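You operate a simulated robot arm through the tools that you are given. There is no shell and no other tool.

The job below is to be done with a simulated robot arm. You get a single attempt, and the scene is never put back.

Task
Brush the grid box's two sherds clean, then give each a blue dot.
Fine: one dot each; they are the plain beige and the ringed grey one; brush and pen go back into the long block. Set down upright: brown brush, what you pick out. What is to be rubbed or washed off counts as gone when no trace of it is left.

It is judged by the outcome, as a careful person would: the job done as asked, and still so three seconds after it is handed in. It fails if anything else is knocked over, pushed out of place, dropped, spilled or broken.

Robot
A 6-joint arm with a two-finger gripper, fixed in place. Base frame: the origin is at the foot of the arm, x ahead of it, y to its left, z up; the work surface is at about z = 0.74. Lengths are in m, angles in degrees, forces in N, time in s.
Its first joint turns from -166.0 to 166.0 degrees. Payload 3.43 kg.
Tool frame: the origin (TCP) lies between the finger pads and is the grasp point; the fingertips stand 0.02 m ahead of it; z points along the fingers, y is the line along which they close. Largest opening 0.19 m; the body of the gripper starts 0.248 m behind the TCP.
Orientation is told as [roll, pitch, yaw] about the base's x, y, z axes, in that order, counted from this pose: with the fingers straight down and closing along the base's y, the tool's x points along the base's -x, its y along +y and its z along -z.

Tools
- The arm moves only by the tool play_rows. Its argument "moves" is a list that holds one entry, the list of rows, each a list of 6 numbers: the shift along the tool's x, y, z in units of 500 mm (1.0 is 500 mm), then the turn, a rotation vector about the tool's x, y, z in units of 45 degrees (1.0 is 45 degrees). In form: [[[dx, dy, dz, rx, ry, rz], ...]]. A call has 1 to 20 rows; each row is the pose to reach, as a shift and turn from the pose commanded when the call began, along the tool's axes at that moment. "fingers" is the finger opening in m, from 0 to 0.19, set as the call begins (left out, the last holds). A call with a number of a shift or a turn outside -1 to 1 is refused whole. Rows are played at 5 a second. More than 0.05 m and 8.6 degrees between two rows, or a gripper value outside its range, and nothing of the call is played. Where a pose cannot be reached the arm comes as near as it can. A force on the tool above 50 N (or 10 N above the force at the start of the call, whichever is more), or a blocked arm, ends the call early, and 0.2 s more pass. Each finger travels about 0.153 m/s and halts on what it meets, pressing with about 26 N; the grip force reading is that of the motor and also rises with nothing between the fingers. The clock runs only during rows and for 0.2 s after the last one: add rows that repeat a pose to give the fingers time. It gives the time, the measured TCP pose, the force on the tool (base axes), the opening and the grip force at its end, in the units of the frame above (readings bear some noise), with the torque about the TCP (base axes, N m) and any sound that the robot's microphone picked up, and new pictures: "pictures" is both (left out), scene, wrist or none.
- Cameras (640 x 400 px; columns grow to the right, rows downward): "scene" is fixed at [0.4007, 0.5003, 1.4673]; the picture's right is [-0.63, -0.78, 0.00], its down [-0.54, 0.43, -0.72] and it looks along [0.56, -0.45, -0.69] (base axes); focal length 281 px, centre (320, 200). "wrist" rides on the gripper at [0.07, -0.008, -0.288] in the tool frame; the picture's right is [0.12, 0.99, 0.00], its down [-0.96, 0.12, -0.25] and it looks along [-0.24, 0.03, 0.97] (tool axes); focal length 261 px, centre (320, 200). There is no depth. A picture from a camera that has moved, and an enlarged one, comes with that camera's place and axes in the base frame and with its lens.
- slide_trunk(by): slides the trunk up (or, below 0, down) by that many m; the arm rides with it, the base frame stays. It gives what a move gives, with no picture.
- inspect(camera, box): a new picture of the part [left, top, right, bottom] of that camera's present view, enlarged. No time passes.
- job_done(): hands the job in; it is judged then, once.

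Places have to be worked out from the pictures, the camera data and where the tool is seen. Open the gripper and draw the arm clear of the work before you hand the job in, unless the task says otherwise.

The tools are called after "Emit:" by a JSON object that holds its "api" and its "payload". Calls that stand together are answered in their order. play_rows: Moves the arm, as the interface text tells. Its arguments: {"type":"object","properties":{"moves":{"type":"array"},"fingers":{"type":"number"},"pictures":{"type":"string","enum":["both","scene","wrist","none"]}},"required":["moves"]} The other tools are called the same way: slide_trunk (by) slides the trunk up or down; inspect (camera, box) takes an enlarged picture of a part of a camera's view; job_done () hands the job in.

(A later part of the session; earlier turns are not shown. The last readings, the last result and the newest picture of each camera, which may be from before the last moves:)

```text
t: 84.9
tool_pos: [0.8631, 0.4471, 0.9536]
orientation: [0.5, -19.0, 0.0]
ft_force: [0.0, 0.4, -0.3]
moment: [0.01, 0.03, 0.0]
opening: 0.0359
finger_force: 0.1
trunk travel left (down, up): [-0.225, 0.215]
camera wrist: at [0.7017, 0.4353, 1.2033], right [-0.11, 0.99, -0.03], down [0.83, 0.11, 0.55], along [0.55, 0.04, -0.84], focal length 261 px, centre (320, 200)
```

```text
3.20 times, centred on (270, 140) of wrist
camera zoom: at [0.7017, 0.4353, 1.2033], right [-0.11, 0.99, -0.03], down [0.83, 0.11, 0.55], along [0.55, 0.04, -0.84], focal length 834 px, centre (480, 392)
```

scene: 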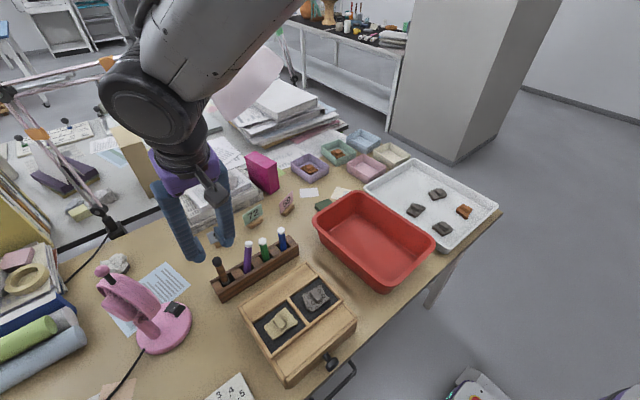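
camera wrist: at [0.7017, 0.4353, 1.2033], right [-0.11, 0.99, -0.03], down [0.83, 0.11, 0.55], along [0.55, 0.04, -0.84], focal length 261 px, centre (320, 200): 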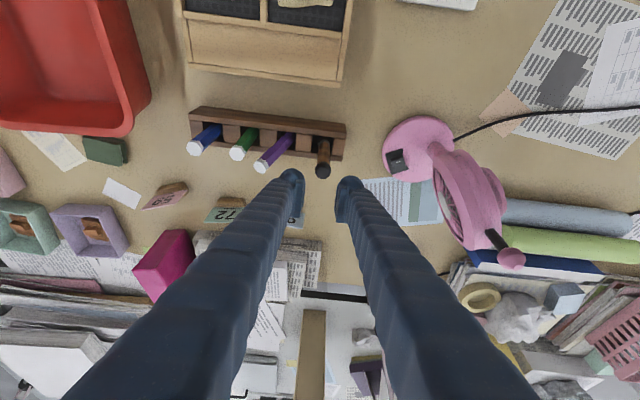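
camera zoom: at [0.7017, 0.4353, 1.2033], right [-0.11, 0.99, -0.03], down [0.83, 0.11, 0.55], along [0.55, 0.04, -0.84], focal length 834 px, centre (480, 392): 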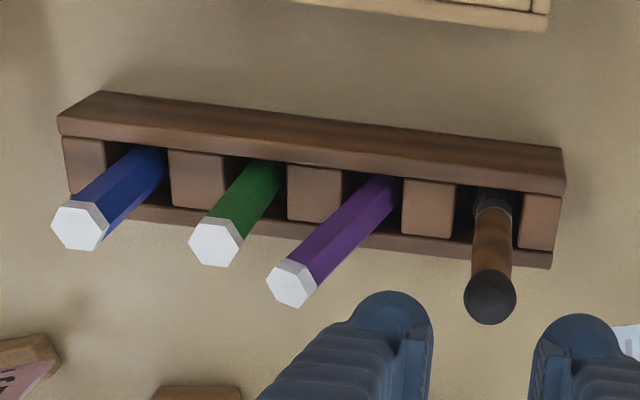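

The brush is upright in its slot again. Next the blue pen: I'll traverse at this height to above (0.869, 0.2545), offset away from the green pen, with the fingers at 0.046 m.

Emit:
{"api": "play_rows", "payload": {"moves": [[[-0.002, -0.07, 0.0007, 0, 0, 0], [-0.0045, -0.15, 0.0015, 0, 0, 0], [-0.0068, -0.23, 0.0023, 0, 0, 0], [-0.009, -0.31, 0.0031, 0, 0, 0], [-0.0113, -0.385, 0.0039, 0, 0, 0], [-0.0113, -0.385, 0.0039, 0, 0, 0], [-0.0113, -0.385, 0.0039, 0, 0, 0]]], "fingers": 0.046}}

Emit:
{"api": "inspect", "payload": {"camera": "wrist", "box": [250, 90, 410, 210]}}

Emit:
{"api": "inspect", "payload": {"camera": "scene", "box": [190, 130, 390, 300]}}

```text
t: 86.5
tool_pos: [0.8723, 0.2555, 0.9518]
orientation: [0.3, -19.2, 0.0]
ft_force: [0.2, 0.2, -0.7]
moment: [-0.07, -0.05, -0.04]
opening: 0.0459
finger_force: 0.1
trunk travel left (down, up): [-0.225, 0.215]
camera wrist: at [0.7105, 0.2447, 1.1999], right [-0.11, 0.99, -0.03], down [0.83, 0.11, 0.55], along [0.55, 0.04, -0.84], focal length 261 px, centre (320, 200)
```

scene: 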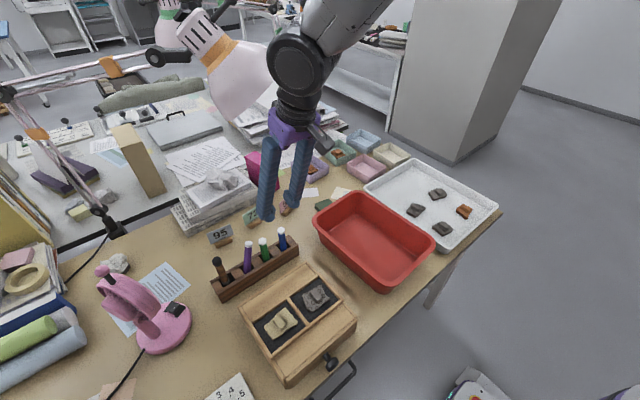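
wrist: 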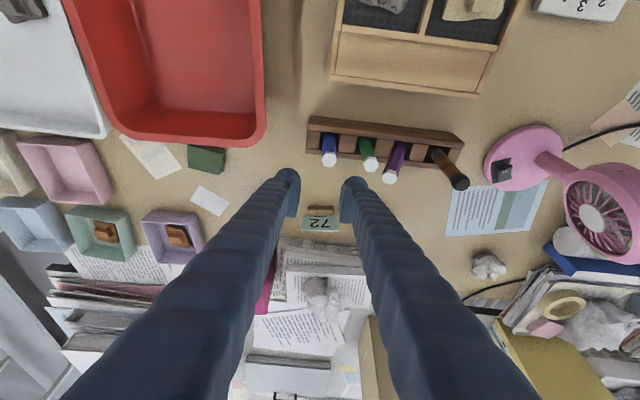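

```text
3.33 times, centred on (330, 150) of wrist
camera zoom: at [0.7105, 0.2447, 1.1999], right [-0.11, 0.99, -0.03], down [0.83, 0.11, 0.55], along [0.55, 0.04, -0.84], focal length 869 px, centre (287, 367)
```

zoom: 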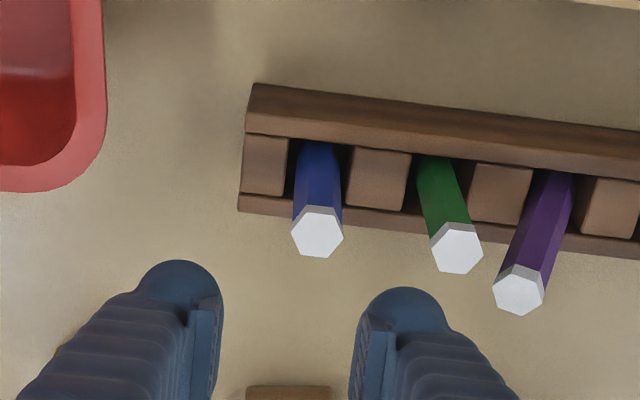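

```text
2.35 times, centred on (290, 215) of scene
camera zoom: at [0.4007, 0.5003, 1.4673], right [-0.63, -0.78, 0.0], down [-0.54, 0.43, -0.72], along [0.56, -0.45, -0.69], focal length 662 px, centre (391, 165)
```

zoom: 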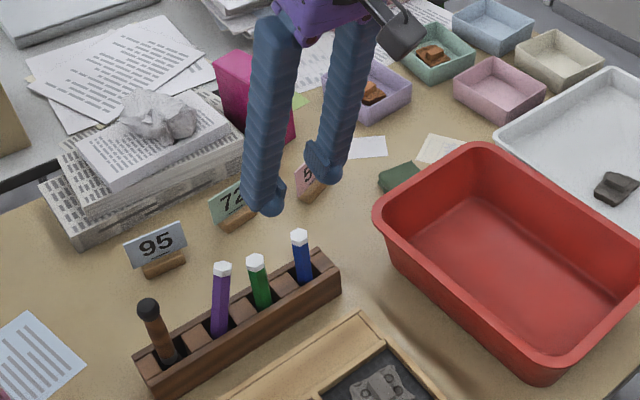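

Blue pen top confirmed near (0.868, 0.264). Descending straight, centred on y≈0.2545, to z≈0.826.

Emit:
{"api": "play_rows", "payload": {"moves": [[[0.0057, -0.002, -0.002, 0, 0, 0], [0.016, -0.002, 0.0278, 0, 0, 0], [0.0263, -0.002, 0.0575, 0, 0, 0], [0.0366, -0.002, 0.0873, 0, 0, 0], [0.0469, -0.002, 0.1171, 0, 0, 0], [0.0572, -0.002, 0.1469, 0, 0, 0], [0.0675, -0.002, 0.1766, 0, 0, 0], [0.0778, -0.002, 0.2064, 0, 0, 0], [0.0881, -0.002, 0.2362, 0, 0, 0], [0.0881, -0.002, 0.2362, 0, 0, 0]]]}}

Emit:
{"api": "inspect", "payload": {"camera": "wrist", "box": [250, 110, 390, 230]}}

Emit:
{"api": "inspect", "payload": {"camera": "scene", "box": [210, 200, 310, 290]}}

```text
t: 88.7
tool_pos: [0.8682, 0.2543, 0.828]
orientation: [0.3, -19.0, 0.0]
ft_force: [-0.6, 0.1, -0.1]
moment: [0.0, 0.02, 0.03]
opening: 0.046
finger_force: 0.0
trunk travel left (down, up): [-0.225, 0.215]
camera wrist: at [0.7057, 0.2436, 1.0768], right [-0.11, 0.99, -0.03], down [0.83, 0.11, 0.55], along [0.55, 0.04, -0.84], focal length 261 px, centre (320, 200)
```

scene: 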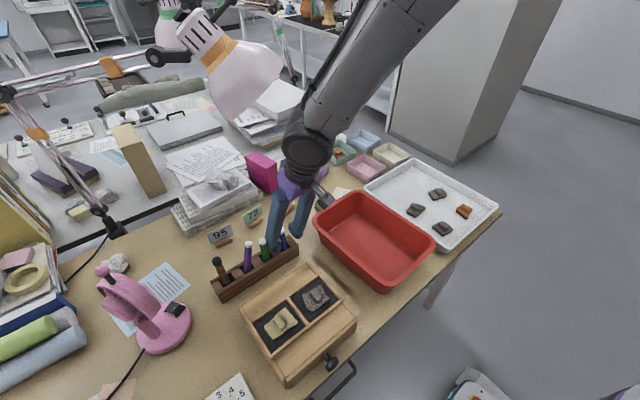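
wrist: 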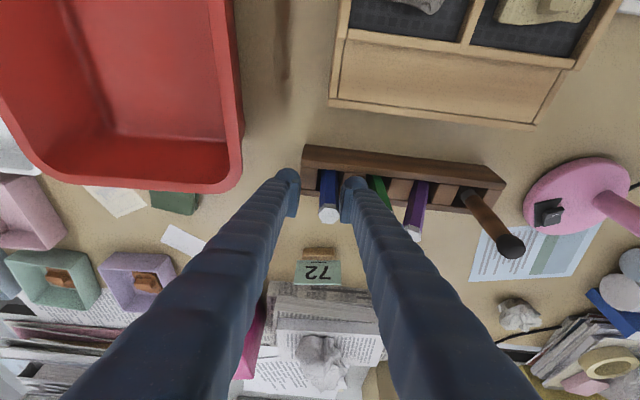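

```text
3.33 times, centred on (320, 170) of wrist
camera zoom: at [0.7057, 0.2436, 1.0768], right [-0.11, 0.99, -0.03], down [0.83, 0.11, 0.55], along [0.55, 0.04, -0.84], focal length 869 px, centre (320, 300)
```

zoom: 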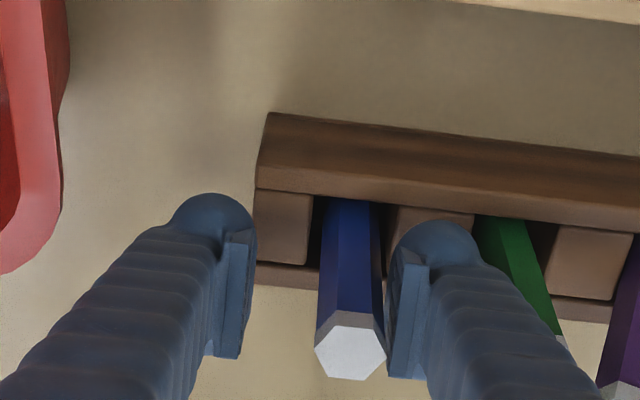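

```text
4.44 times, centred on (260, 245) of scene
camera zoom: at [0.4007, 0.5003, 1.4673], right [-0.63, -0.78, 0.0], down [-0.54, 0.43, -0.72], along [0.56, -0.45, -0.69], focal length 1250 px, centre (587, 0)
```

zoom: 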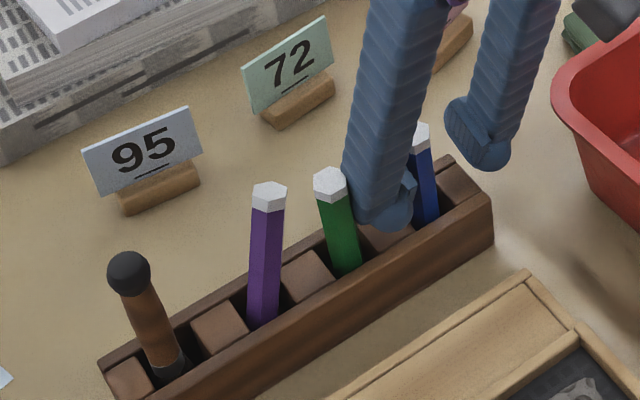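

The pen is between the fingers with no contact and the green pen untouched. I'll recentre +9.5 mm in y while narrowing to 0.028 m, then check.

Emit:
{"api": "play_rows", "payload": {"moves": [[[0, 0.006, 0, 0, 0, 0], [0, 0.012, 0, 0, 0, 0], [0, 0.018, 0, 0, 0, 0], [0, 0.018, 0, 0, 0, 0]]], "fingers": 0.028}}

Emit:
{"api": "inspect", "payload": {"camera": "wrist", "box": [250, 110, 390, 230]}}

```text
t: 89.7
tool_pos: [0.8673, 0.2642, 0.8272]
orientation: [0.4, -19.1, 0.0]
ft_force: [-0.7, 0.8, 0.5]
moment: [-0.01, -0.03, 0.03]
opening: 0.028
finger_force: 0.1
trunk travel left (down, up): [-0.225, 0.215]
camera wrist: at [0.7063, 0.2529, 1.0763], right [-0.11, 0.99, -0.03], down [0.83, 0.11, 0.55], along [0.55, 0.04, -0.84], focal length 261 px, centre (320, 200)
```

scene: 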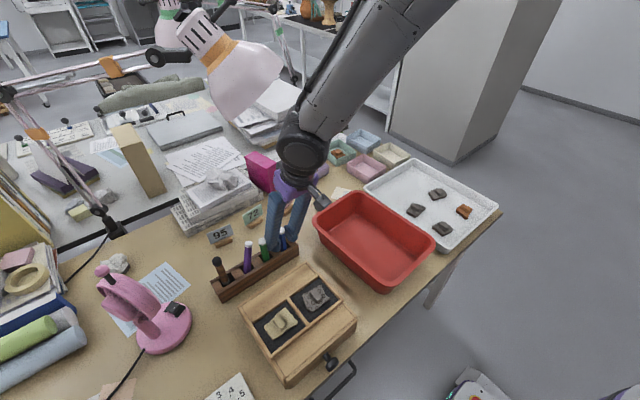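
wrist: 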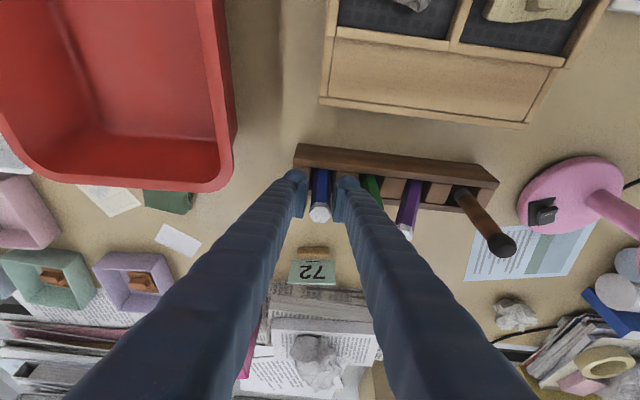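

```text
3.33 times, centred on (320, 170) of wrist
camera zoom: at [0.7063, 0.2529, 1.0763], right [-0.11, 0.99, -0.03], down [0.83, 0.11, 0.55], along [0.55, 0.04, -0.84], focal length 869 px, centre (320, 300)
```

zoom: 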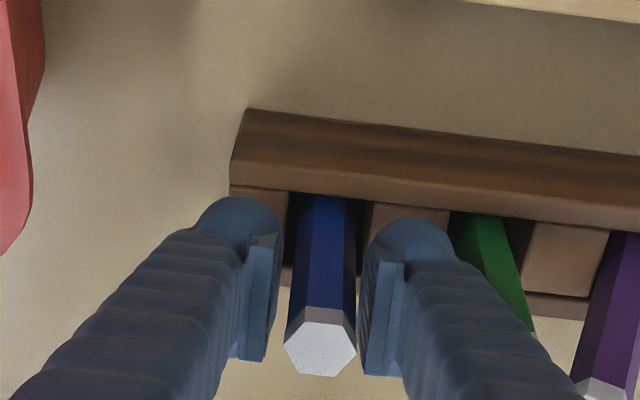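

Centred and clear of the green pen. Closing on the blue pen now.

Emit:
{"api": "play_rows", "payload": {"moves": [[[0, 0, 0, 0, 0, 0], [0, 0, 0, 0, 0, 0], [0, 0, 0, 0, 0, 0]]], "fingers": 0.0}}

Emit:
{"api": "inspect", "payload": {"camera": "wrist", "box": [250, 110, 390, 230]}}

```text
t: 90.5
tool_pos: [0.8677, 0.2646, 0.8276]
orientation: [0.5, -19.1, 0.0]
ft_force: [-0.2, 0.3, 0.6]
moment: [0.02, 0.01, -0.01]
opening: 0.02
finger_force: 26.3
trunk travel left (down, up): [-0.225, 0.215]
camera wrist: at [0.7063, 0.2528, 1.0764], right [-0.11, 0.99, -0.03], down [0.83, 0.11, 0.55], along [0.55, 0.04, -0.84], focal length 261 px, centre (320, 200)
```

scene: 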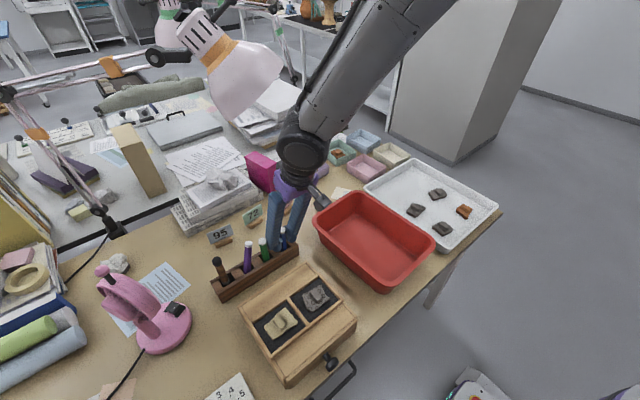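
wrist: 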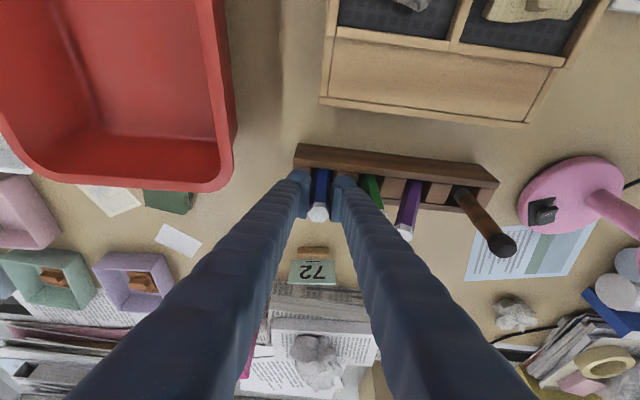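

```text
3.33 times, centred on (320, 170) of wrist
camera zoom: at [0.7063, 0.2528, 1.0764], right [-0.11, 0.99, -0.03], down [0.83, 0.11, 0.55], along [0.55, 0.04, -0.84], focal length 869 px, centre (320, 300)
```

zoom: 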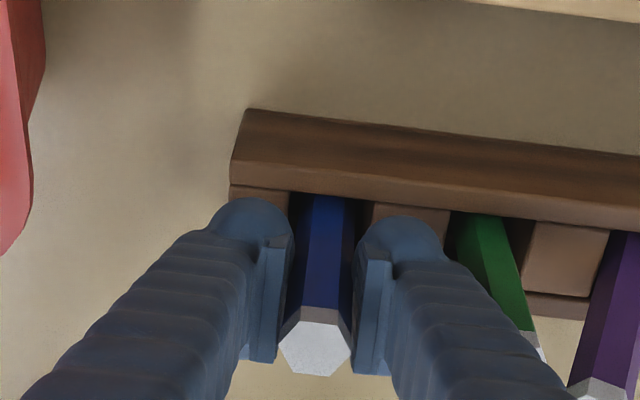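

Gripped (20 mm, 26 N) at (0.8675, 0.2643, 0.8273) — return pose noted. Lifting straight up 13 cm.

Emit:
{"api": "play_rows", "payload": {"moves": [[[-0.0065, 0, -0.0189, 0, 0, 0], [-0.0131, 0, -0.0378, 0, 0, 0], [-0.0262, 0, -0.0756, 0, 0, 0], [-0.0393, 0, -0.1134, 0, 0, 0], [-0.0524, 0, -0.1512, 0, 0, 0], [-0.0655, 0, -0.189, 0, 0, 0], [-0.0786, 0, -0.2268, 0, 0, 0], [-0.0851, 0, -0.2457, 0, 0, 0], [-0.0851, 0, -0.2457, 0, 0, 0]]]}}

Emit:
{"api": "inspect", "payload": {"camera": "wrist", "box": [250, 90, 390, 230]}}

Emit:
{"api": "inspect", "payload": {"camera": "scene", "box": [230, 170, 330, 270]}}

```text
t: 92.5
tool_pos: [0.8671, 0.2614, 0.9587]
orientation: [0.3, -19.2, 0.1]
ft_force: [0.5, 0.4, -0.7]
moment: [0.0, -0.01, 0.01]
opening: 0.0199
finger_force: 26.0
trunk travel left (down, up): [-0.225, 0.215]
camera wrist: at [0.7062, 0.2501, 1.2079], right [-0.11, 0.99, -0.03], down [0.83, 0.11, 0.55], along [0.55, 0.04, -0.84], focal length 261 px, centre (320, 200)
```

scene: 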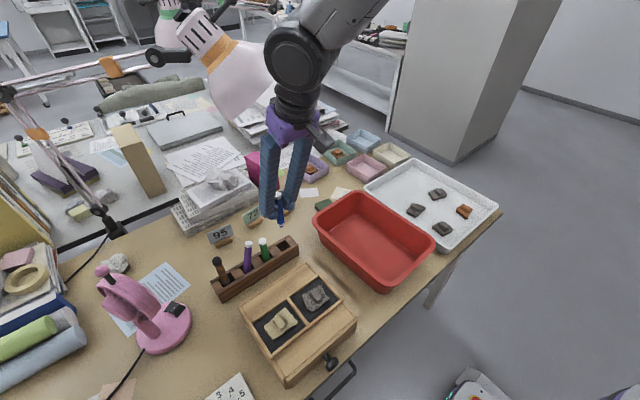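
wrist: 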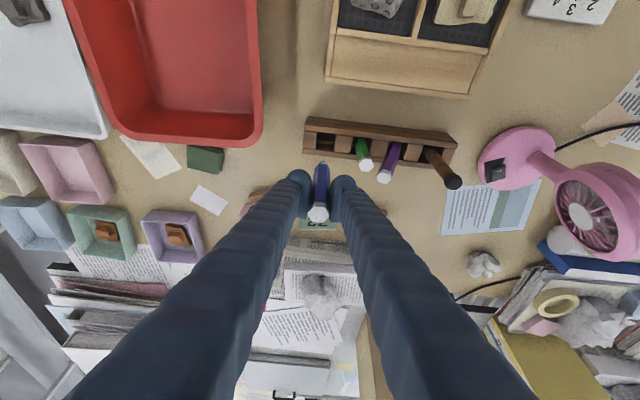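

```text
2.86 times, centred on (320, 160) of wrist
camera zoom: at [0.7062, 0.2501, 1.2079], right [-0.11, 0.99, -0.03], down [0.83, 0.11, 0.55], along [0.55, 0.04, -0.84], focal length 745 px, centre (320, 314)
```

zoom: 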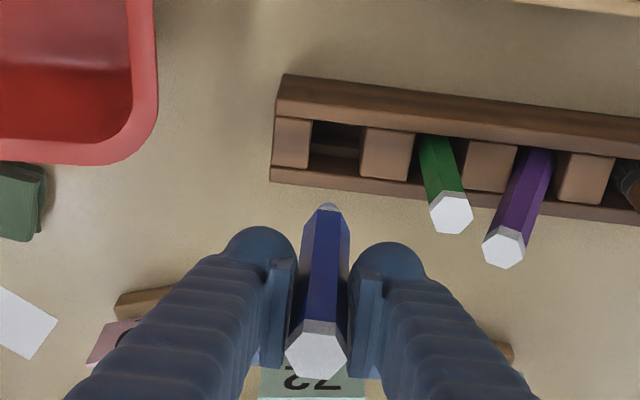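

```text
4.00 times, centred on (280, 220) of scene
camera zoom: at [0.4007, 0.5003, 1.4673], right [-0.63, -0.78, 0.0], down [-0.54, 0.43, -0.72], along [0.56, -0.45, -0.69], focal length 1125 px, centre (480, 120)
```

zoom: 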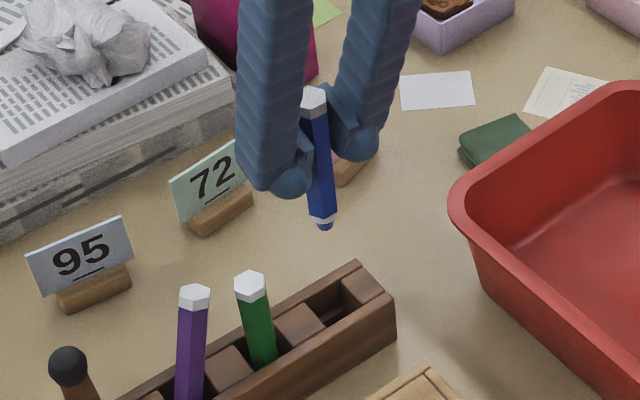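

The pen has a blue nib, about 0.085–0.09 m below the TCP. I'll carry it over the left part of the beige plate, around (0.668, 0.384), staying above.

Emit:
{"api": "play_rows", "payload": {"moves": [[[0.0493, 0.02, -0.02, 0, 0, 0], [0.0987, 0.05, -0.03, 0, 0, 0], [0.148, 0.08, -0.04, 0, 0, 0], [0.1974, 0.11, -0.05, 0, 0, 0], [0.2467, 0.14, -0.06, 0, 0, 0], [0.296, 0.175, -0.065, 0, 0, 0], [0.3454, 0.21, -0.072, 0, 0, 0], [0.3947, 0.241, -0.0795, 0, 0, 0], [0.3947, 0.241, -0.0795, 0, 0, 0]]]}}

Emit:
{"api": "inspect", "payload": {"camera": "wrist", "box": [260, 90, 400, 200]}}

Emit:
{"api": "inspect", "payload": {"camera": "scene", "box": [240, 260, 340, 350]}}

```text
t: 94.5
tool_pos: [0.6706, 0.3846, 0.9292]
orientation: [0.4, -19.0, 0.0]
ft_force: [0.0, -0.2, -1.1]
moment: [-0.05, -0.01, -0.01]
opening: 0.0197
finger_force: 25.7
trunk travel left (down, up): [-0.225, 0.215]
camera wrist: at [0.5094, 0.3727, 1.1775], right [-0.11, 0.99, -0.03], down [0.83, 0.11, 0.55], along [0.55, 0.04, -0.84], focal length 261 px, centre (320, 200)
```

scene: 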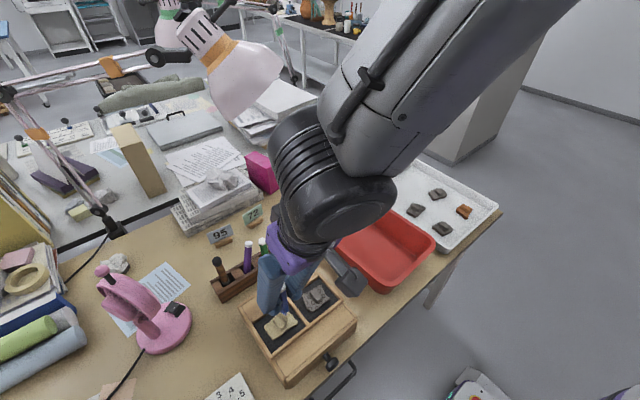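
wrist: 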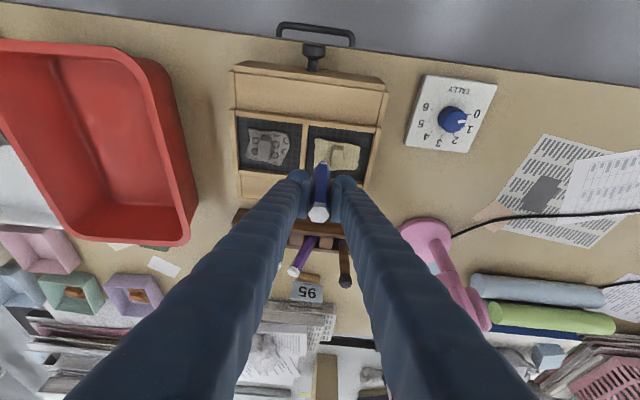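

```text
3.64 times, centred on (330, 145) of wrist
camera zoom: at [0.5094, 0.3727, 1.1775], right [-0.11, 0.99, -0.03], down [0.83, 0.11, 0.55], along [0.55, 0.04, -0.84], focal length 948 px, centre (284, 400)
```

zoom: 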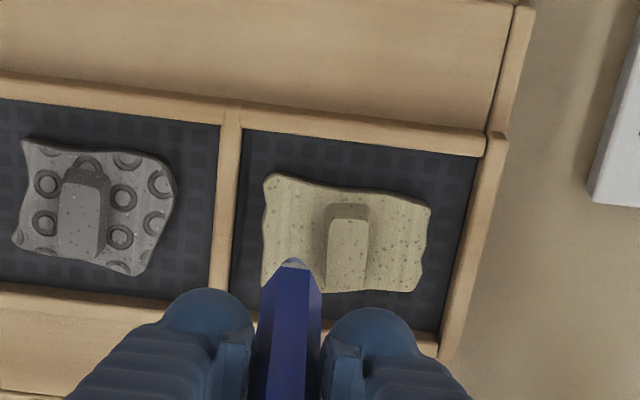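

```text
4.44 times, centred on (290, 305) of scene
camera zoom: at [0.4007, 0.5003, 1.4673], right [-0.63, -0.78, 0.0], down [-0.54, 0.43, -0.72], along [0.56, -0.45, -0.69], focal length 1250 px, centre (453, -267)
```

zoom: 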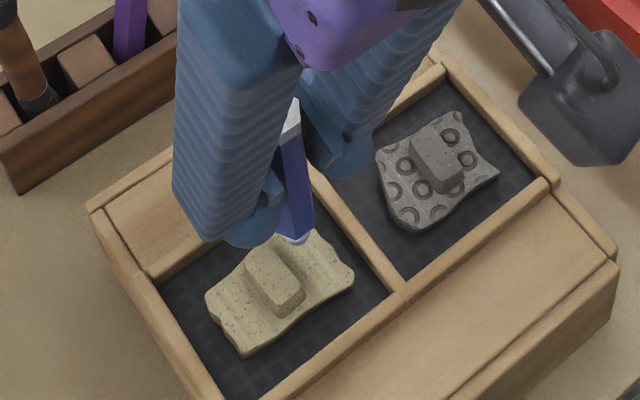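

From the wrist view the nib will land left of the lug, mid-plate. I'll lower to ~1 cm above the plate and re-check the alignment.

Emit:
{"api": "play_rows", "payload": {"moves": [[[0.0033, 0, 0.0095, 0, 0, 0], [0.0065, 0, 0.0189, 0, 0, 0], [0.0098, 0, 0.0284, 0, 0, 0], [0.0131, 0, 0.0378, 0, 0, 0], [0.0157, 0, 0.0454, 0, 0, 0], [0.0157, 0, 0.0454, 0, 0, 0]]]}}

Emit:
{"api": "inspect", "payload": {"camera": "wrist", "box": [280, 100, 380, 180]}}

Emit:
{"api": "inspect", "payload": {"camera": "scene", "box": [250, 290, 330, 350]}}

```text
t: 95.9
tool_pos: [0.6689, 0.3817, 0.9074]
orientation: [0.4, -19.2, -0.1]
ft_force: [4.1, -0.2, 19.0]
moment: [-0.01, -0.24, 0.03]
opening: 0.0203
finger_force: 26.2
trunk travel left (down, up): [-0.225, 0.215]
camera wrist: at [0.5065, 0.3713, 1.1552], right [-0.11, 0.99, -0.03], down [0.83, 0.11, 0.55], along [0.55, 0.04, -0.83], focal length 261 px, centre (320, 200)
```

scene: 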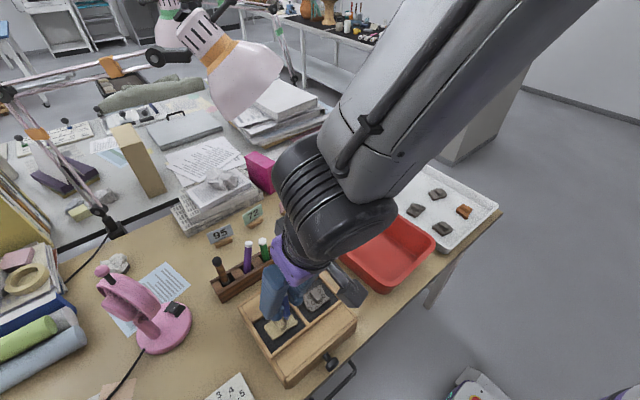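
wrist: 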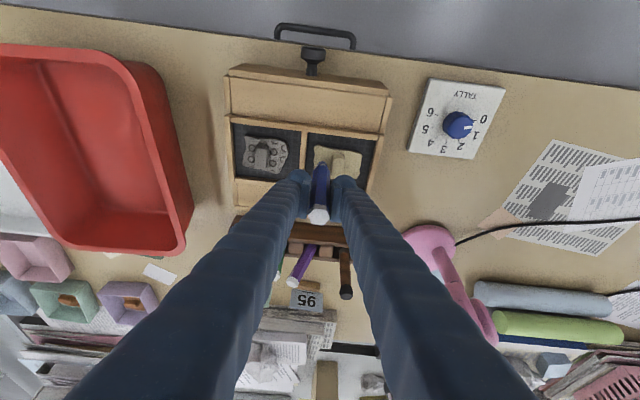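

```text
5.00 times, centred on (330, 140) of wrist
camera zoom: at [0.5065, 0.3713, 1.1552], right [-0.11, 0.99, -0.03], down [0.83, 0.11, 0.55], along [0.55, 0.04, -0.83], focal length 1303 px, centre (270, 500)
```

zoom: 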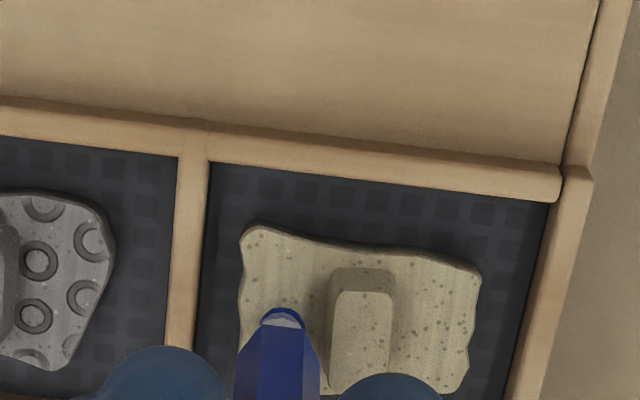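

```text
6.67 times, centred on (290, 320) of scene
camera zoom: at [0.4007, 0.5003, 1.4673], right [-0.63, -0.78, 0.0], down [-0.54, 0.43, -0.72], along [0.56, -0.45, -0.69], focal length 1875 px, centre (520, -600)
```

zoom: 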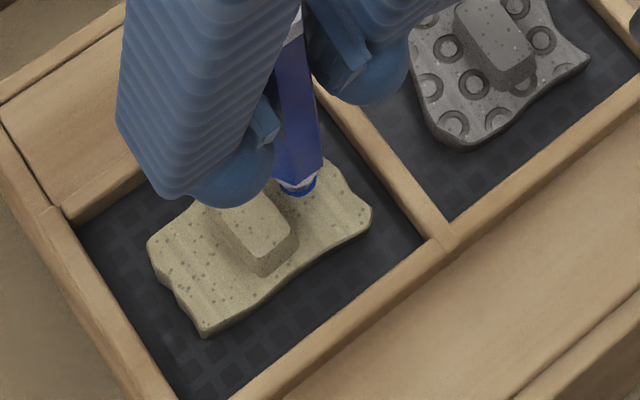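

The nib is already on the plate (19 N), left of the lug — the pen is longer than estimated. I'll lift straight up now, without any sideways motion, and look for the dot.

Emit:
{"api": "play_rows", "payload": {"moves": [[[-0.0033, 0, -0.0095, 0, 0, 0], [-0.0065, 0, -0.0189, 0, 0, 0], [-0.0131, 0, -0.0378, 0, 0, 0], [-0.0196, 0, -0.0567, 0, 0, 0], [-0.0262, 0, -0.0756, 0, 0, 0], [-0.0327, 0, -0.0945, 0, 0, 0], [-0.0327, 0, -0.0945, 0, 0, 0]]]}}

Emit:
{"api": "inspect", "payload": {"camera": "wrist", "box": [260, 90, 400, 200]}}

Emit:
{"api": "inspect", "payload": {"camera": "scene", "box": [250, 290, 330, 350]}}

```text
t: 97.5
tool_pos: [0.6669, 0.3825, 0.957]
orientation: [0.3, -19.1, 0.0]
ft_force: [-0.6, 0.3, 0.5]
moment: [0.04, 0.01, -0.02]
opening: 0.0198
finger_force: 25.8
trunk travel left (down, up): [-0.225, 0.215]
camera wrist: at [0.5058, 0.3704, 1.2062], right [-0.11, 0.99, -0.03], down [0.83, 0.11, 0.55], along [0.55, 0.04, -0.84], focal length 261 px, centre (320, 200)
```

scene: 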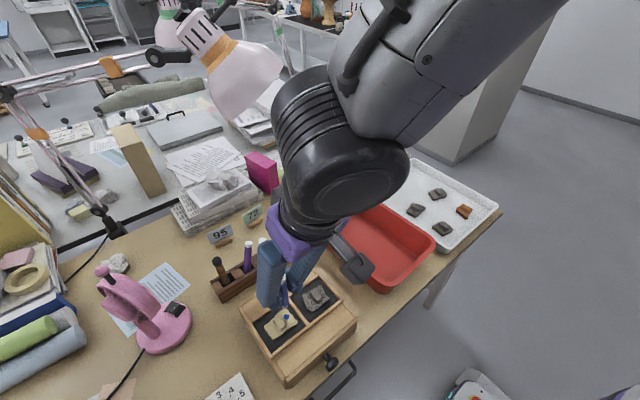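
wrist: 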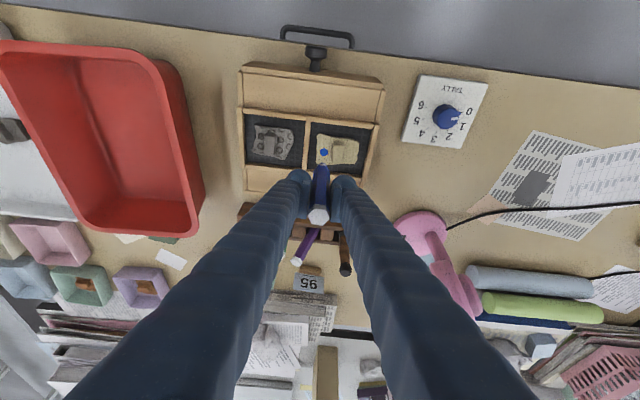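

```text
3.64 times, centred on (330, 145) of wrist
camera zoom: at [0.5058, 0.3704, 1.2062], right [-0.11, 0.99, -0.03], down [0.83, 0.11, 0.55], along [0.55, 0.04, -0.84], focal length 948 px, centre (284, 400)
```

zoom: 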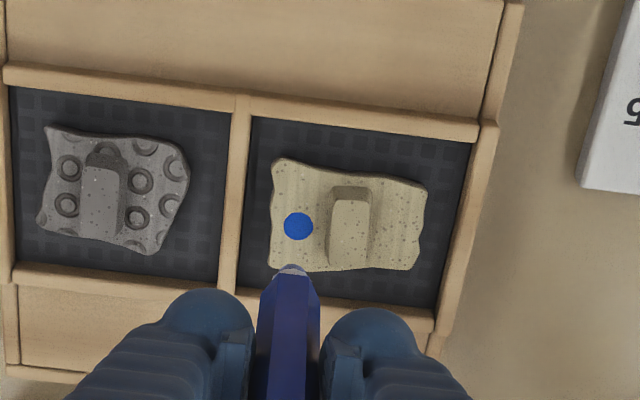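

```text
6.67 times, centred on (290, 320) of scene
camera zoom: at [0.4007, 0.5003, 1.4673], right [-0.63, -0.78, 0.0], down [-0.54, 0.43, -0.72], along [0.56, -0.45, -0.69], focal length 1875 px, centre (520, -600)
```

zoom: 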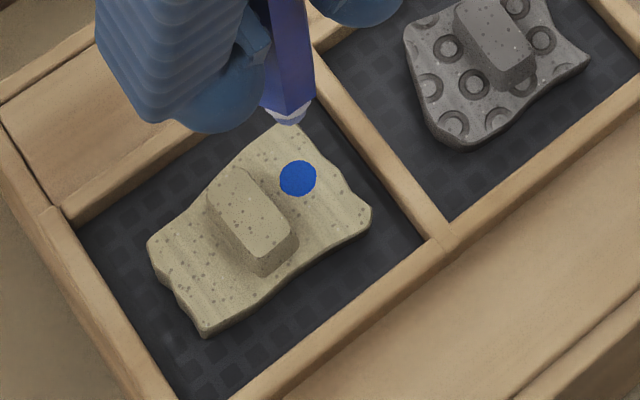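

One clean blue dot on the beige sherd. Now the ringed one: target on its plate right of the lug, offset (−0.005, −0.065) from here; I'll move over and lower to ~5 mm above.

Emit:
{"api": "play_rows", "payload": {"moves": [[[0.0032, -0.0432, -0.0011, 0, 0, 0], [0.0063, -0.0864, -0.0022, 0, 0, 0], [0.0095, -0.1296, -0.0033, 0, 0, 0], [0.0095, -0.1296, -0.0033, 0, 0, 0], [0.0162, -0.1296, 0.0161, 0, 0, 0], [0.0229, -0.1296, 0.0355, 0, 0, 0], [0.0296, -0.1296, 0.0549, 0, 0, 0], [0.0343, -0.1296, 0.0685, 0, 0, 0], [0.0343, -0.1296, 0.0685, 0, 0, 0]]]}}

Emit:
{"api": "inspect", "payload": {"camera": "wrist", "box": [270, 100, 370, 180]}}

Emit:
{"api": "inspect", "payload": {"camera": "scene", "box": [270, 260, 350, 320]}}

```text
t: 99.5
tool_pos: [0.6622, 0.3184, 0.9196]
orientation: [0.4, -19.1, 0.0]
ft_force: [-0.4, 0.7, 0.3]
moment: [0.02, 0.01, 0.0]
opening: 0.0198
finger_force: 26.2
trunk travel left (down, up): [-0.225, 0.215]
camera wrist: at [0.5012, 0.3064, 1.168], right [-0.11, 0.99, -0.03], down [0.83, 0.11, 0.55], along [0.55, 0.04, -0.84], focal length 261 px, centre (320, 200)
```

scene: 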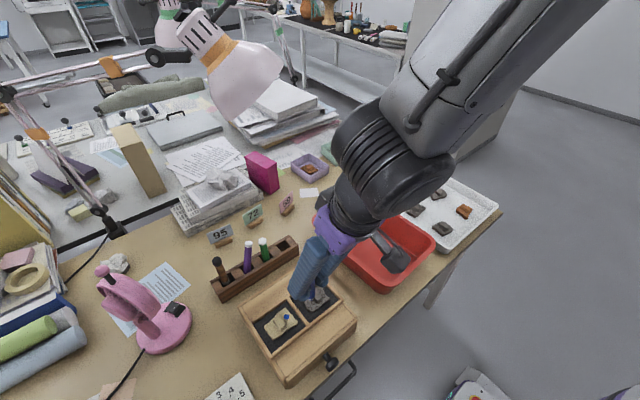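
wrist: 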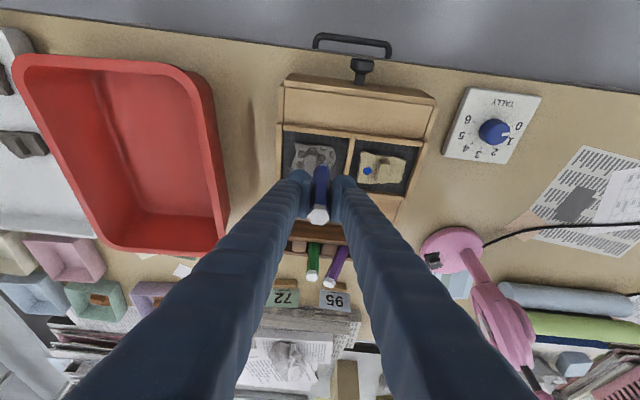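

```text
5.00 times, centred on (320, 140) of wrist
camera zoom: at [0.5012, 0.3064, 1.168], right [-0.11, 0.99, -0.03], down [0.83, 0.11, 0.55], along [0.55, 0.04, -0.84], focal length 1303 px, centre (320, 500)
```

zoom: 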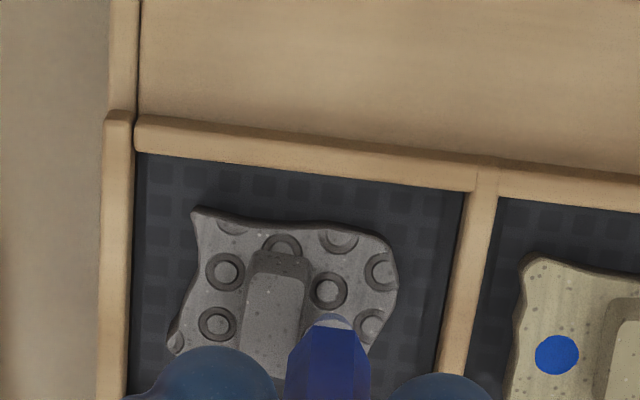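

```text
6.67 times, centred on (310, 290) of scene
camera zoom: at [0.4007, 0.5003, 1.4673], right [-0.63, -0.78, 0.0], down [-0.54, 0.43, -0.72], along [0.56, -0.45, -0.69], focal length 1875 px, centre (387, -400)
```

zoom: 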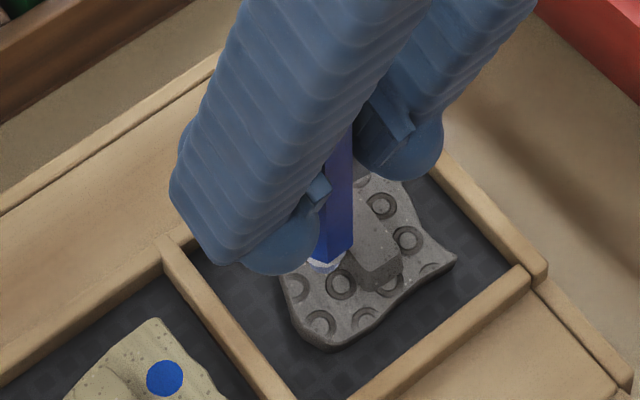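

Nib is just above the plate near a ring; I'll shift 4 mm further from the lug and descend 8 mm, then probe.

Emit:
{"api": "play_rows", "payload": {"moves": [[[0, 0.008, 0, 0, 0, 0], [0, 0.008, 0, 0, 0, 0], [0.0026, 0.008, 0.0076, 0, 0, 0], [0.0046, 0.008, 0.0132, 0, 0, 0], [0.0046, 0.008, 0.0132, 0, 0, 0]]], "pictures": "none"}}

```text
t: 100.7
tool_pos: [0.6639, 0.3207, 0.9115]
orientation: [0.4, -19.1, 0.0]
ft_force: [0.2, -0.4, 0.2]
moment: [0.05, 0.0, 0.02]
opening: 0.0199
finger_force: 26.0
trunk travel left (down, up): [-0.225, 0.215]
```

No contact at 0.9115 yet. Stepping down 2 mm at a time.

Emit:
{"api": "play_rows", "payload": {"moves": [[[0.0007, 0, 0.0019, 0, 0, 0], [0.0013, 0, 0.0038, 0, 0, 0], [0.0013, 0, 0.0038, 0, 0, 0]]], "pictures": "none"}}

```text
t: 101.5
tool_pos: [0.6626, 0.3228, 0.9096]
orientation: [0.5, -19.1, 0.0]
ft_force: [-0.2, 1.2, -0.2]
moment: [0.04, 0.01, 0.01]
opening: 0.0197
finger_force: 25.9
trunk travel left (down, up): [-0.225, 0.215]
```

Emit:
{"api": "play_rows", "payload": {"moves": [[[0.0007, 0, 0.0019, 0, 0, 0], [0.0013, 0, 0.0038, 0, 0, 0], [0.0013, 0, 0.0038, 0, 0, 0]]], "pictures": "none"}}

```text
t: 102.3
tool_pos: [0.6624, 0.3236, 0.907]
orientation: [0.5, -19.1, 0.0]
ft_force: [0.6, -0.3, -0.7]
moment: [-0.01, 0.03, -0.03]
opening: 0.0197
finger_force: 25.8
trunk travel left (down, up): [-0.225, 0.215]
```

Still free at 0.907; another 2 mm.

Emit:
{"api": "play_rows", "payload": {"moves": [[[0.0007, 0, 0.0019, 0, 0, 0], [0.0013, 0, 0.0038, 0, 0, 0], [0.0013, 0, 0.0038, 0, 0, 0]]], "pictures": "none"}}

```text
t: 103.1
tool_pos: [0.663, 0.3227, 0.9062]
orientation: [0.3, -19.2, 0.0]
ft_force: [0.6, 0.2, 17.1]
moment: [0.05, 0.02, -0.01]
opening: 0.0199
finger_force: 25.9
trunk travel left (down, up): [-0.225, 0.215]
```

Contact at 17 N. Lifting straight up to look at the mark.

Emit:
{"api": "play_rows", "payload": {"moves": [[[-0.0033, 0, -0.0095, 0, 0, 0], [-0.0065, 0, -0.0189, 0, 0, 0], [-0.0131, 0, -0.0378, 0, 0, 0], [-0.0196, 0, -0.0567, 0, 0, 0], [-0.0262, 0, -0.0756, 0, 0, 0], [-0.0327, 0, -0.0945, 0, 0, 0], [-0.0393, 0, -0.1134, 0, 0, 0], [-0.0393, 0, -0.1134, 0, 0, 0]]]}}

Emit:
{"api": "inspect", "payload": {"camera": "wrist", "box": [270, 90, 410, 190]}}

Emit:
{"api": "inspect", "payload": {"camera": "scene", "box": [250, 270, 350, 350]}}

```text
t: 104.9
tool_pos: [0.6614, 0.3216, 0.9649]
orientation: [0.3, -19.2, 0.0]
ft_force: [1.3, 0.7, -0.8]
moment: [0.03, 0.04, -0.01]
opening: 0.0196
finger_force: 25.8
trunk travel left (down, up): [-0.225, 0.215]
camera wrist: at [0.5004, 0.3104, 1.2137], right [-0.11, 0.99, -0.03], down [0.83, 0.11, 0.55], along [0.55, 0.04, -0.84], focal length 261 px, centre (320, 200)
```

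scene: 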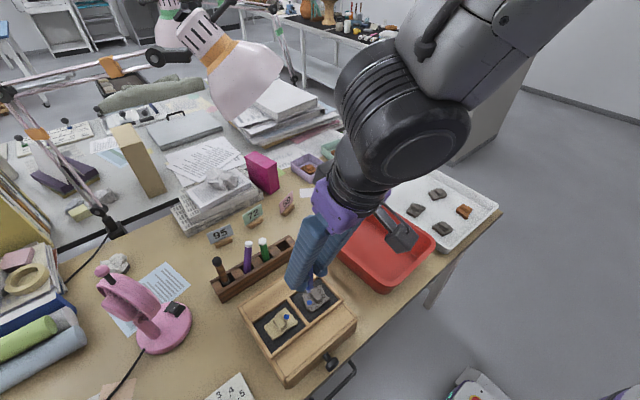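
wrist: 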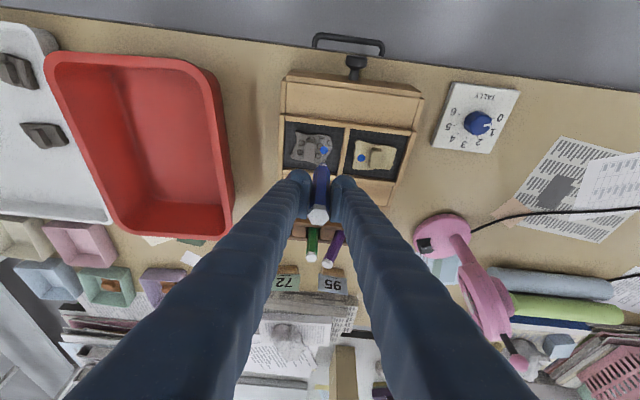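

```text
4.00 times, centred on (340, 140) of wrist
camera zoom: at [0.5004, 0.3104, 1.2137], right [-0.11, 0.99, -0.03], down [0.83, 0.11, 0.55], along [0.55, 0.04, -0.84], focal length 1043 px, centre (240, 440)
```

zoom: 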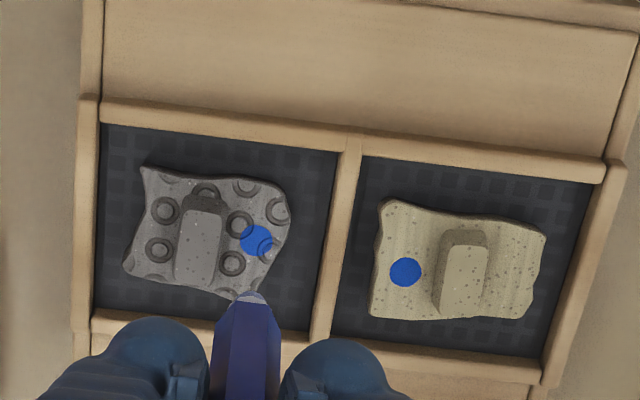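

```text
5.00 times, centred on (300, 310) of scene
camera zoom: at [0.4007, 0.5003, 1.4673], right [-0.63, -0.78, 0.0], down [-0.54, 0.43, -0.72], along [0.56, -0.45, -0.69], focal length 1406 px, centre (420, -350)
```

zoom: 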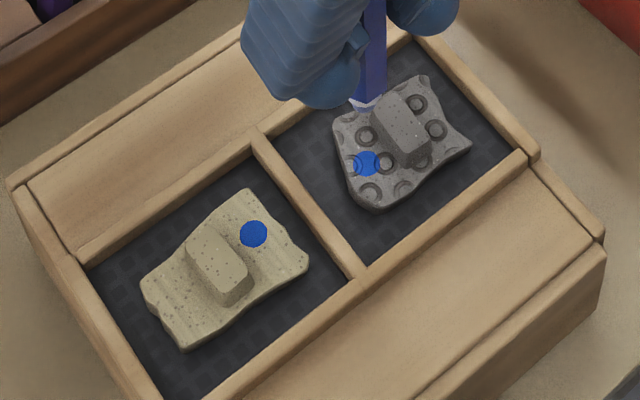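

Exactly one blue dot on each sherd. Now I return the pen: lift a bit, carry it above its slot at (0.8675, 0.2643).

Emit:
{"api": "play_rows", "payload": {"moves": [[[-0.0098, 0, -0.0284, 0, 0, 0], [-0.0745, -0.019, -0.006, 0, 0, 0], [-0.1393, -0.038, 0.0164, 0, 0, 0], [-0.204, -0.057, 0.0388, 0, 0, 0], [-0.2687, -0.0762, 0.0612, 0, 0, 0], [-0.3335, -0.0953, 0.0837, 0, 0, 0], [-0.3982, -0.1144, 0.1061, 0, 0, 0], [-0.3982, -0.1144, 0.1061, 0, 0, 0], [-0.3982, -0.1144, 0.1061, 0, 0, 0]]]}}

Emit:
{"api": "inspect", "payload": {"camera": "wrist", "box": [250, 90, 390, 230]}}

Emit:
{"api": "inspect", "payload": {"camera": "scene", "box": [230, 170, 330, 270]}}

```text
t: 106.9
tool_pos: [0.8694, 0.2657, 0.9821]
orientation: [0.4, -19.0, 0.1]
ft_force: [0.5, 0.0, -0.4]
moment: [0.01, 0.02, -0.01]
opening: 0.0199
finger_force: 26.2
trunk travel left (down, up): [-0.225, 0.215]
camera wrist: at [0.7083, 0.2546, 1.2296], right [-0.11, 0.99, -0.03], down [0.83, 0.11, 0.55], along [0.55, 0.04, -0.84], focal length 261 px, centre (320, 200)
```

scene: 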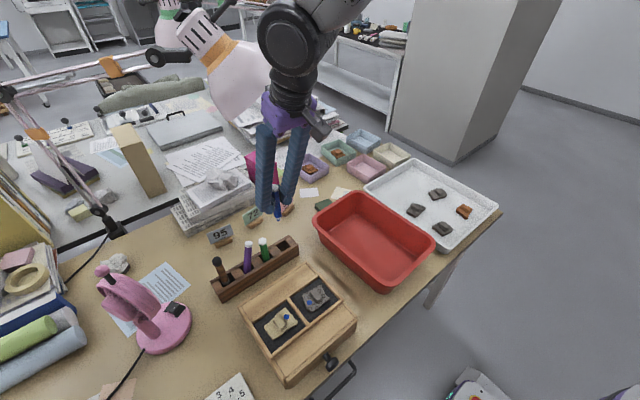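
wrist: 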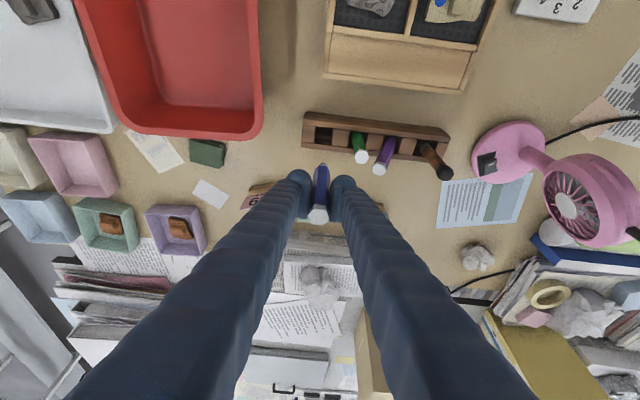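

```text
2.86 times, centred on (320, 160) of wrist
camera zoom: at [0.7083, 0.2546, 1.2296], right [-0.11, 0.99, -0.03], down [0.83, 0.11, 0.55], along [0.55, 0.04, -0.84], focal length 745 px, centre (320, 314)
```

zoom: 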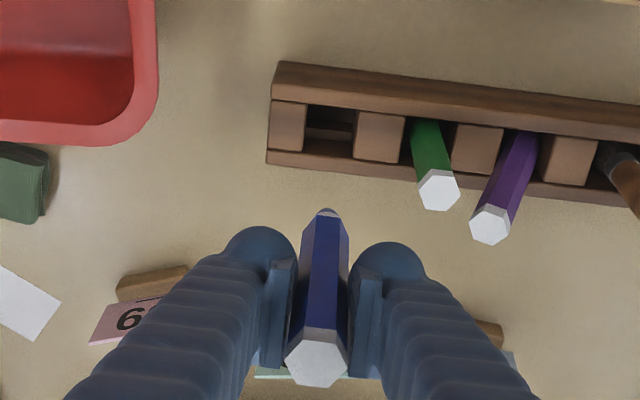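

```text
4.00 times, centred on (280, 220) of scene
camera zoom: at [0.4007, 0.5003, 1.4673], right [-0.63, -0.78, 0.0], down [-0.54, 0.43, -0.72], along [0.56, -0.45, -0.69], focal length 1125 px, centre (480, 120)
```

zoom: 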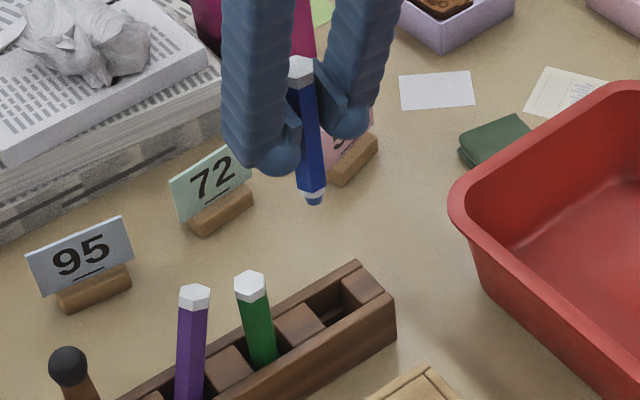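

The pen slid up ~6 mm in the grip but stays vertical. I'll descend until the nib is at the slot mouth and check.

Emit:
{"api": "play_rows", "payload": {"moves": [[[0.0109, -0.002, 0.0281, 0, 0, 0], [0.0231, -0.002, 0.0628, 0, 0, 0], [0.0353, -0.002, 0.0975, 0, 0, 0], [0.0475, -0.002, 0.1322, 0, 0, 0], [0.0597, -0.002, 0.1669, 0, 0, 0], [0.0719, -0.002, 0.2016, 0, 0, 0], [0.0719, -0.002, 0.2016, 0, 0, 0]]]}}

Emit:
{"api": "inspect", "payload": {"camera": "wrist", "box": [250, 110, 390, 220]}}

Emit:
{"api": "inspect", "payload": {"camera": "scene", "box": [240, 200, 320, 280]}}

```text
t: 108.5
tool_pos: [0.8656, 0.2633, 0.8733]
orientation: [0.3, -19.1, 0.0]
ft_force: [-0.3, 0.5, -0.2]
moment: [-0.05, 0.01, -0.02]
opening: 0.0198
finger_force: 26.3
trunk travel left (down, up): [-0.225, 0.215]
camera wrist: at [0.7042, 0.2525, 1.122], right [-0.11, 0.99, -0.03], down [0.83, 0.11, 0.55], along [0.55, 0.04, -0.84], focal length 261 px, centre (320, 200)
```

scene: 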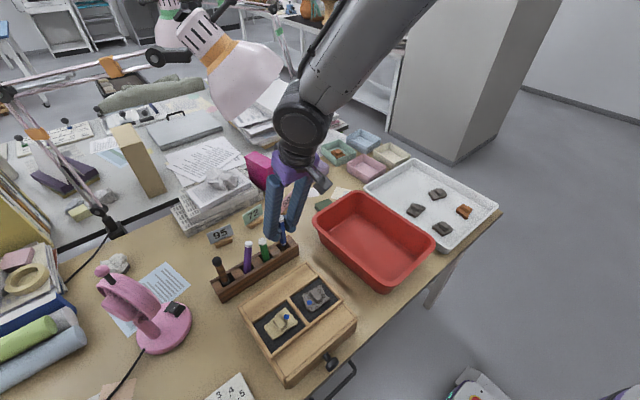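
wrist: 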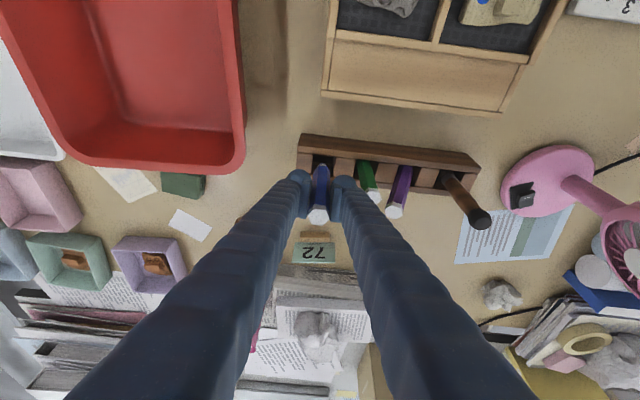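

```text
3.64 times, centred on (320, 165) of wrist
camera zoom: at [0.7042, 0.2525, 1.122], right [-0.11, 0.99, -0.03], down [0.83, 0.11, 0.55], along [0.55, 0.04, -0.84], focal length 948 px, centre (320, 327)
```

zoom: 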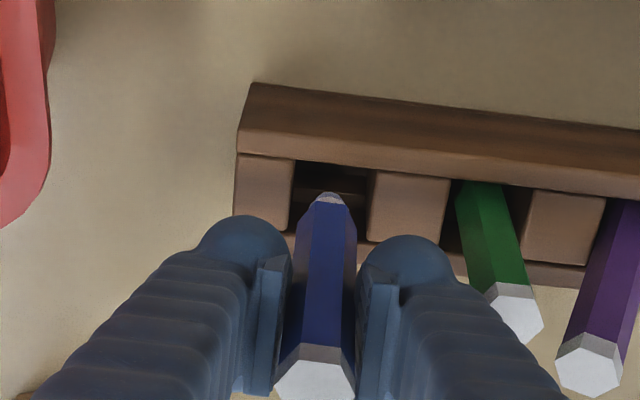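

```text
5.00 times, centred on (280, 240) of scene
camera zoom: at [0.4007, 0.5003, 1.4673], right [-0.63, -0.78, 0.0], down [-0.54, 0.43, -0.72], along [0.56, -0.45, -0.69], focal length 1406 px, centre (520, 0)
```

zoom: 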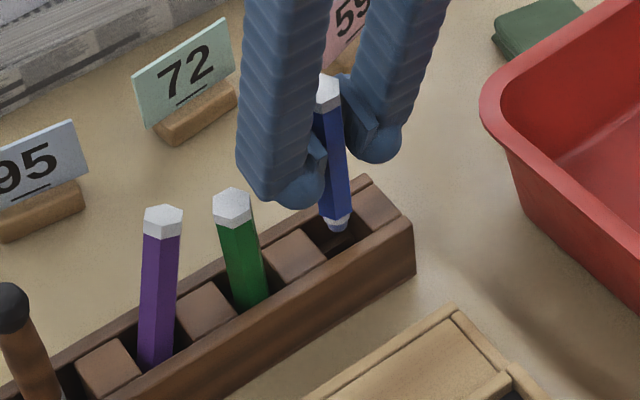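

Aligned with the slot. Lowering 3.8 cm, then small steps to the floor.

Emit:
{"api": "play_rows", "payload": {"moves": [[[0.0005, 0.002, 0.0105, 0, 0, 0], [0.0038, 0.002, 0.02, 0, 0, 0], [0.0074, 0.002, 0.0306, 0, 0, 0], [0.0111, 0.002, 0.0412, 0, 0, 0], [0.0147, 0.002, 0.0517, 0, 0, 0], [0.0184, 0.002, 0.0623, 0, 0, 0], [0.022, 0.002, 0.0728, 0, 0, 0], [0.022, 0.002, 0.0728, 0, 0, 0]]], "pictures": "none"}}

```text
t: 110.3
tool_pos: [0.8679, 0.2657, 0.8342]
orientation: [0.4, -19.1, 0.0]
ft_force: [-0.1, 0.3, 0.6]
moment: [-0.01, 0.01, 0.03]
opening: 0.0197
finger_force: 26.0
trunk travel left (down, up): [-0.225, 0.215]
```

Free at 0.834. Continuing down in small steps.

Emit:
{"api": "play_rows", "payload": {"moves": [[[0.0016, 0, 0.0047, 0, 0, 0], [0.0033, 0, 0.0095, 0, 0, 0], [0.0046, 0, 0.0132, 0, 0, 0], [0.0046, 0, 0.0132, 0, 0, 0]]], "pictures": "none"}}

Emit:
{"api": "play_rows", "payload": {"moves": [[[0.0007, 0, 0.0019, 0, 0, 0], [0.0013, 0, 0.0038, 0, 0, 0], [0.0013, 0, 0.0038, 0, 0, 0]]], "pictures": "none"}}

```text
t: 111.3
tool_pos: [0.8694, 0.2657, 0.8281]
orientation: [0.3, -19.0, 0.0]
ft_force: [-2.6, 0.4, 0.9]
moment: [0.02, 0.2, 0.0]
opening: 0.0199
finger_force: 26.1
trunk travel left (down, up): [-0.225, 0.215]
```

```text
t: 112.1
tool_pos: [0.8677, 0.2661, 0.8261]
orientation: [0.3, -19.2, 0.0]
ft_force: [-1.0, -0.3, -1.0]
moment: [0.01, 0.02, -0.03]
opening: 0.0197
finger_force: 25.5
trunk travel left (down, up): [-0.225, 0.215]
```

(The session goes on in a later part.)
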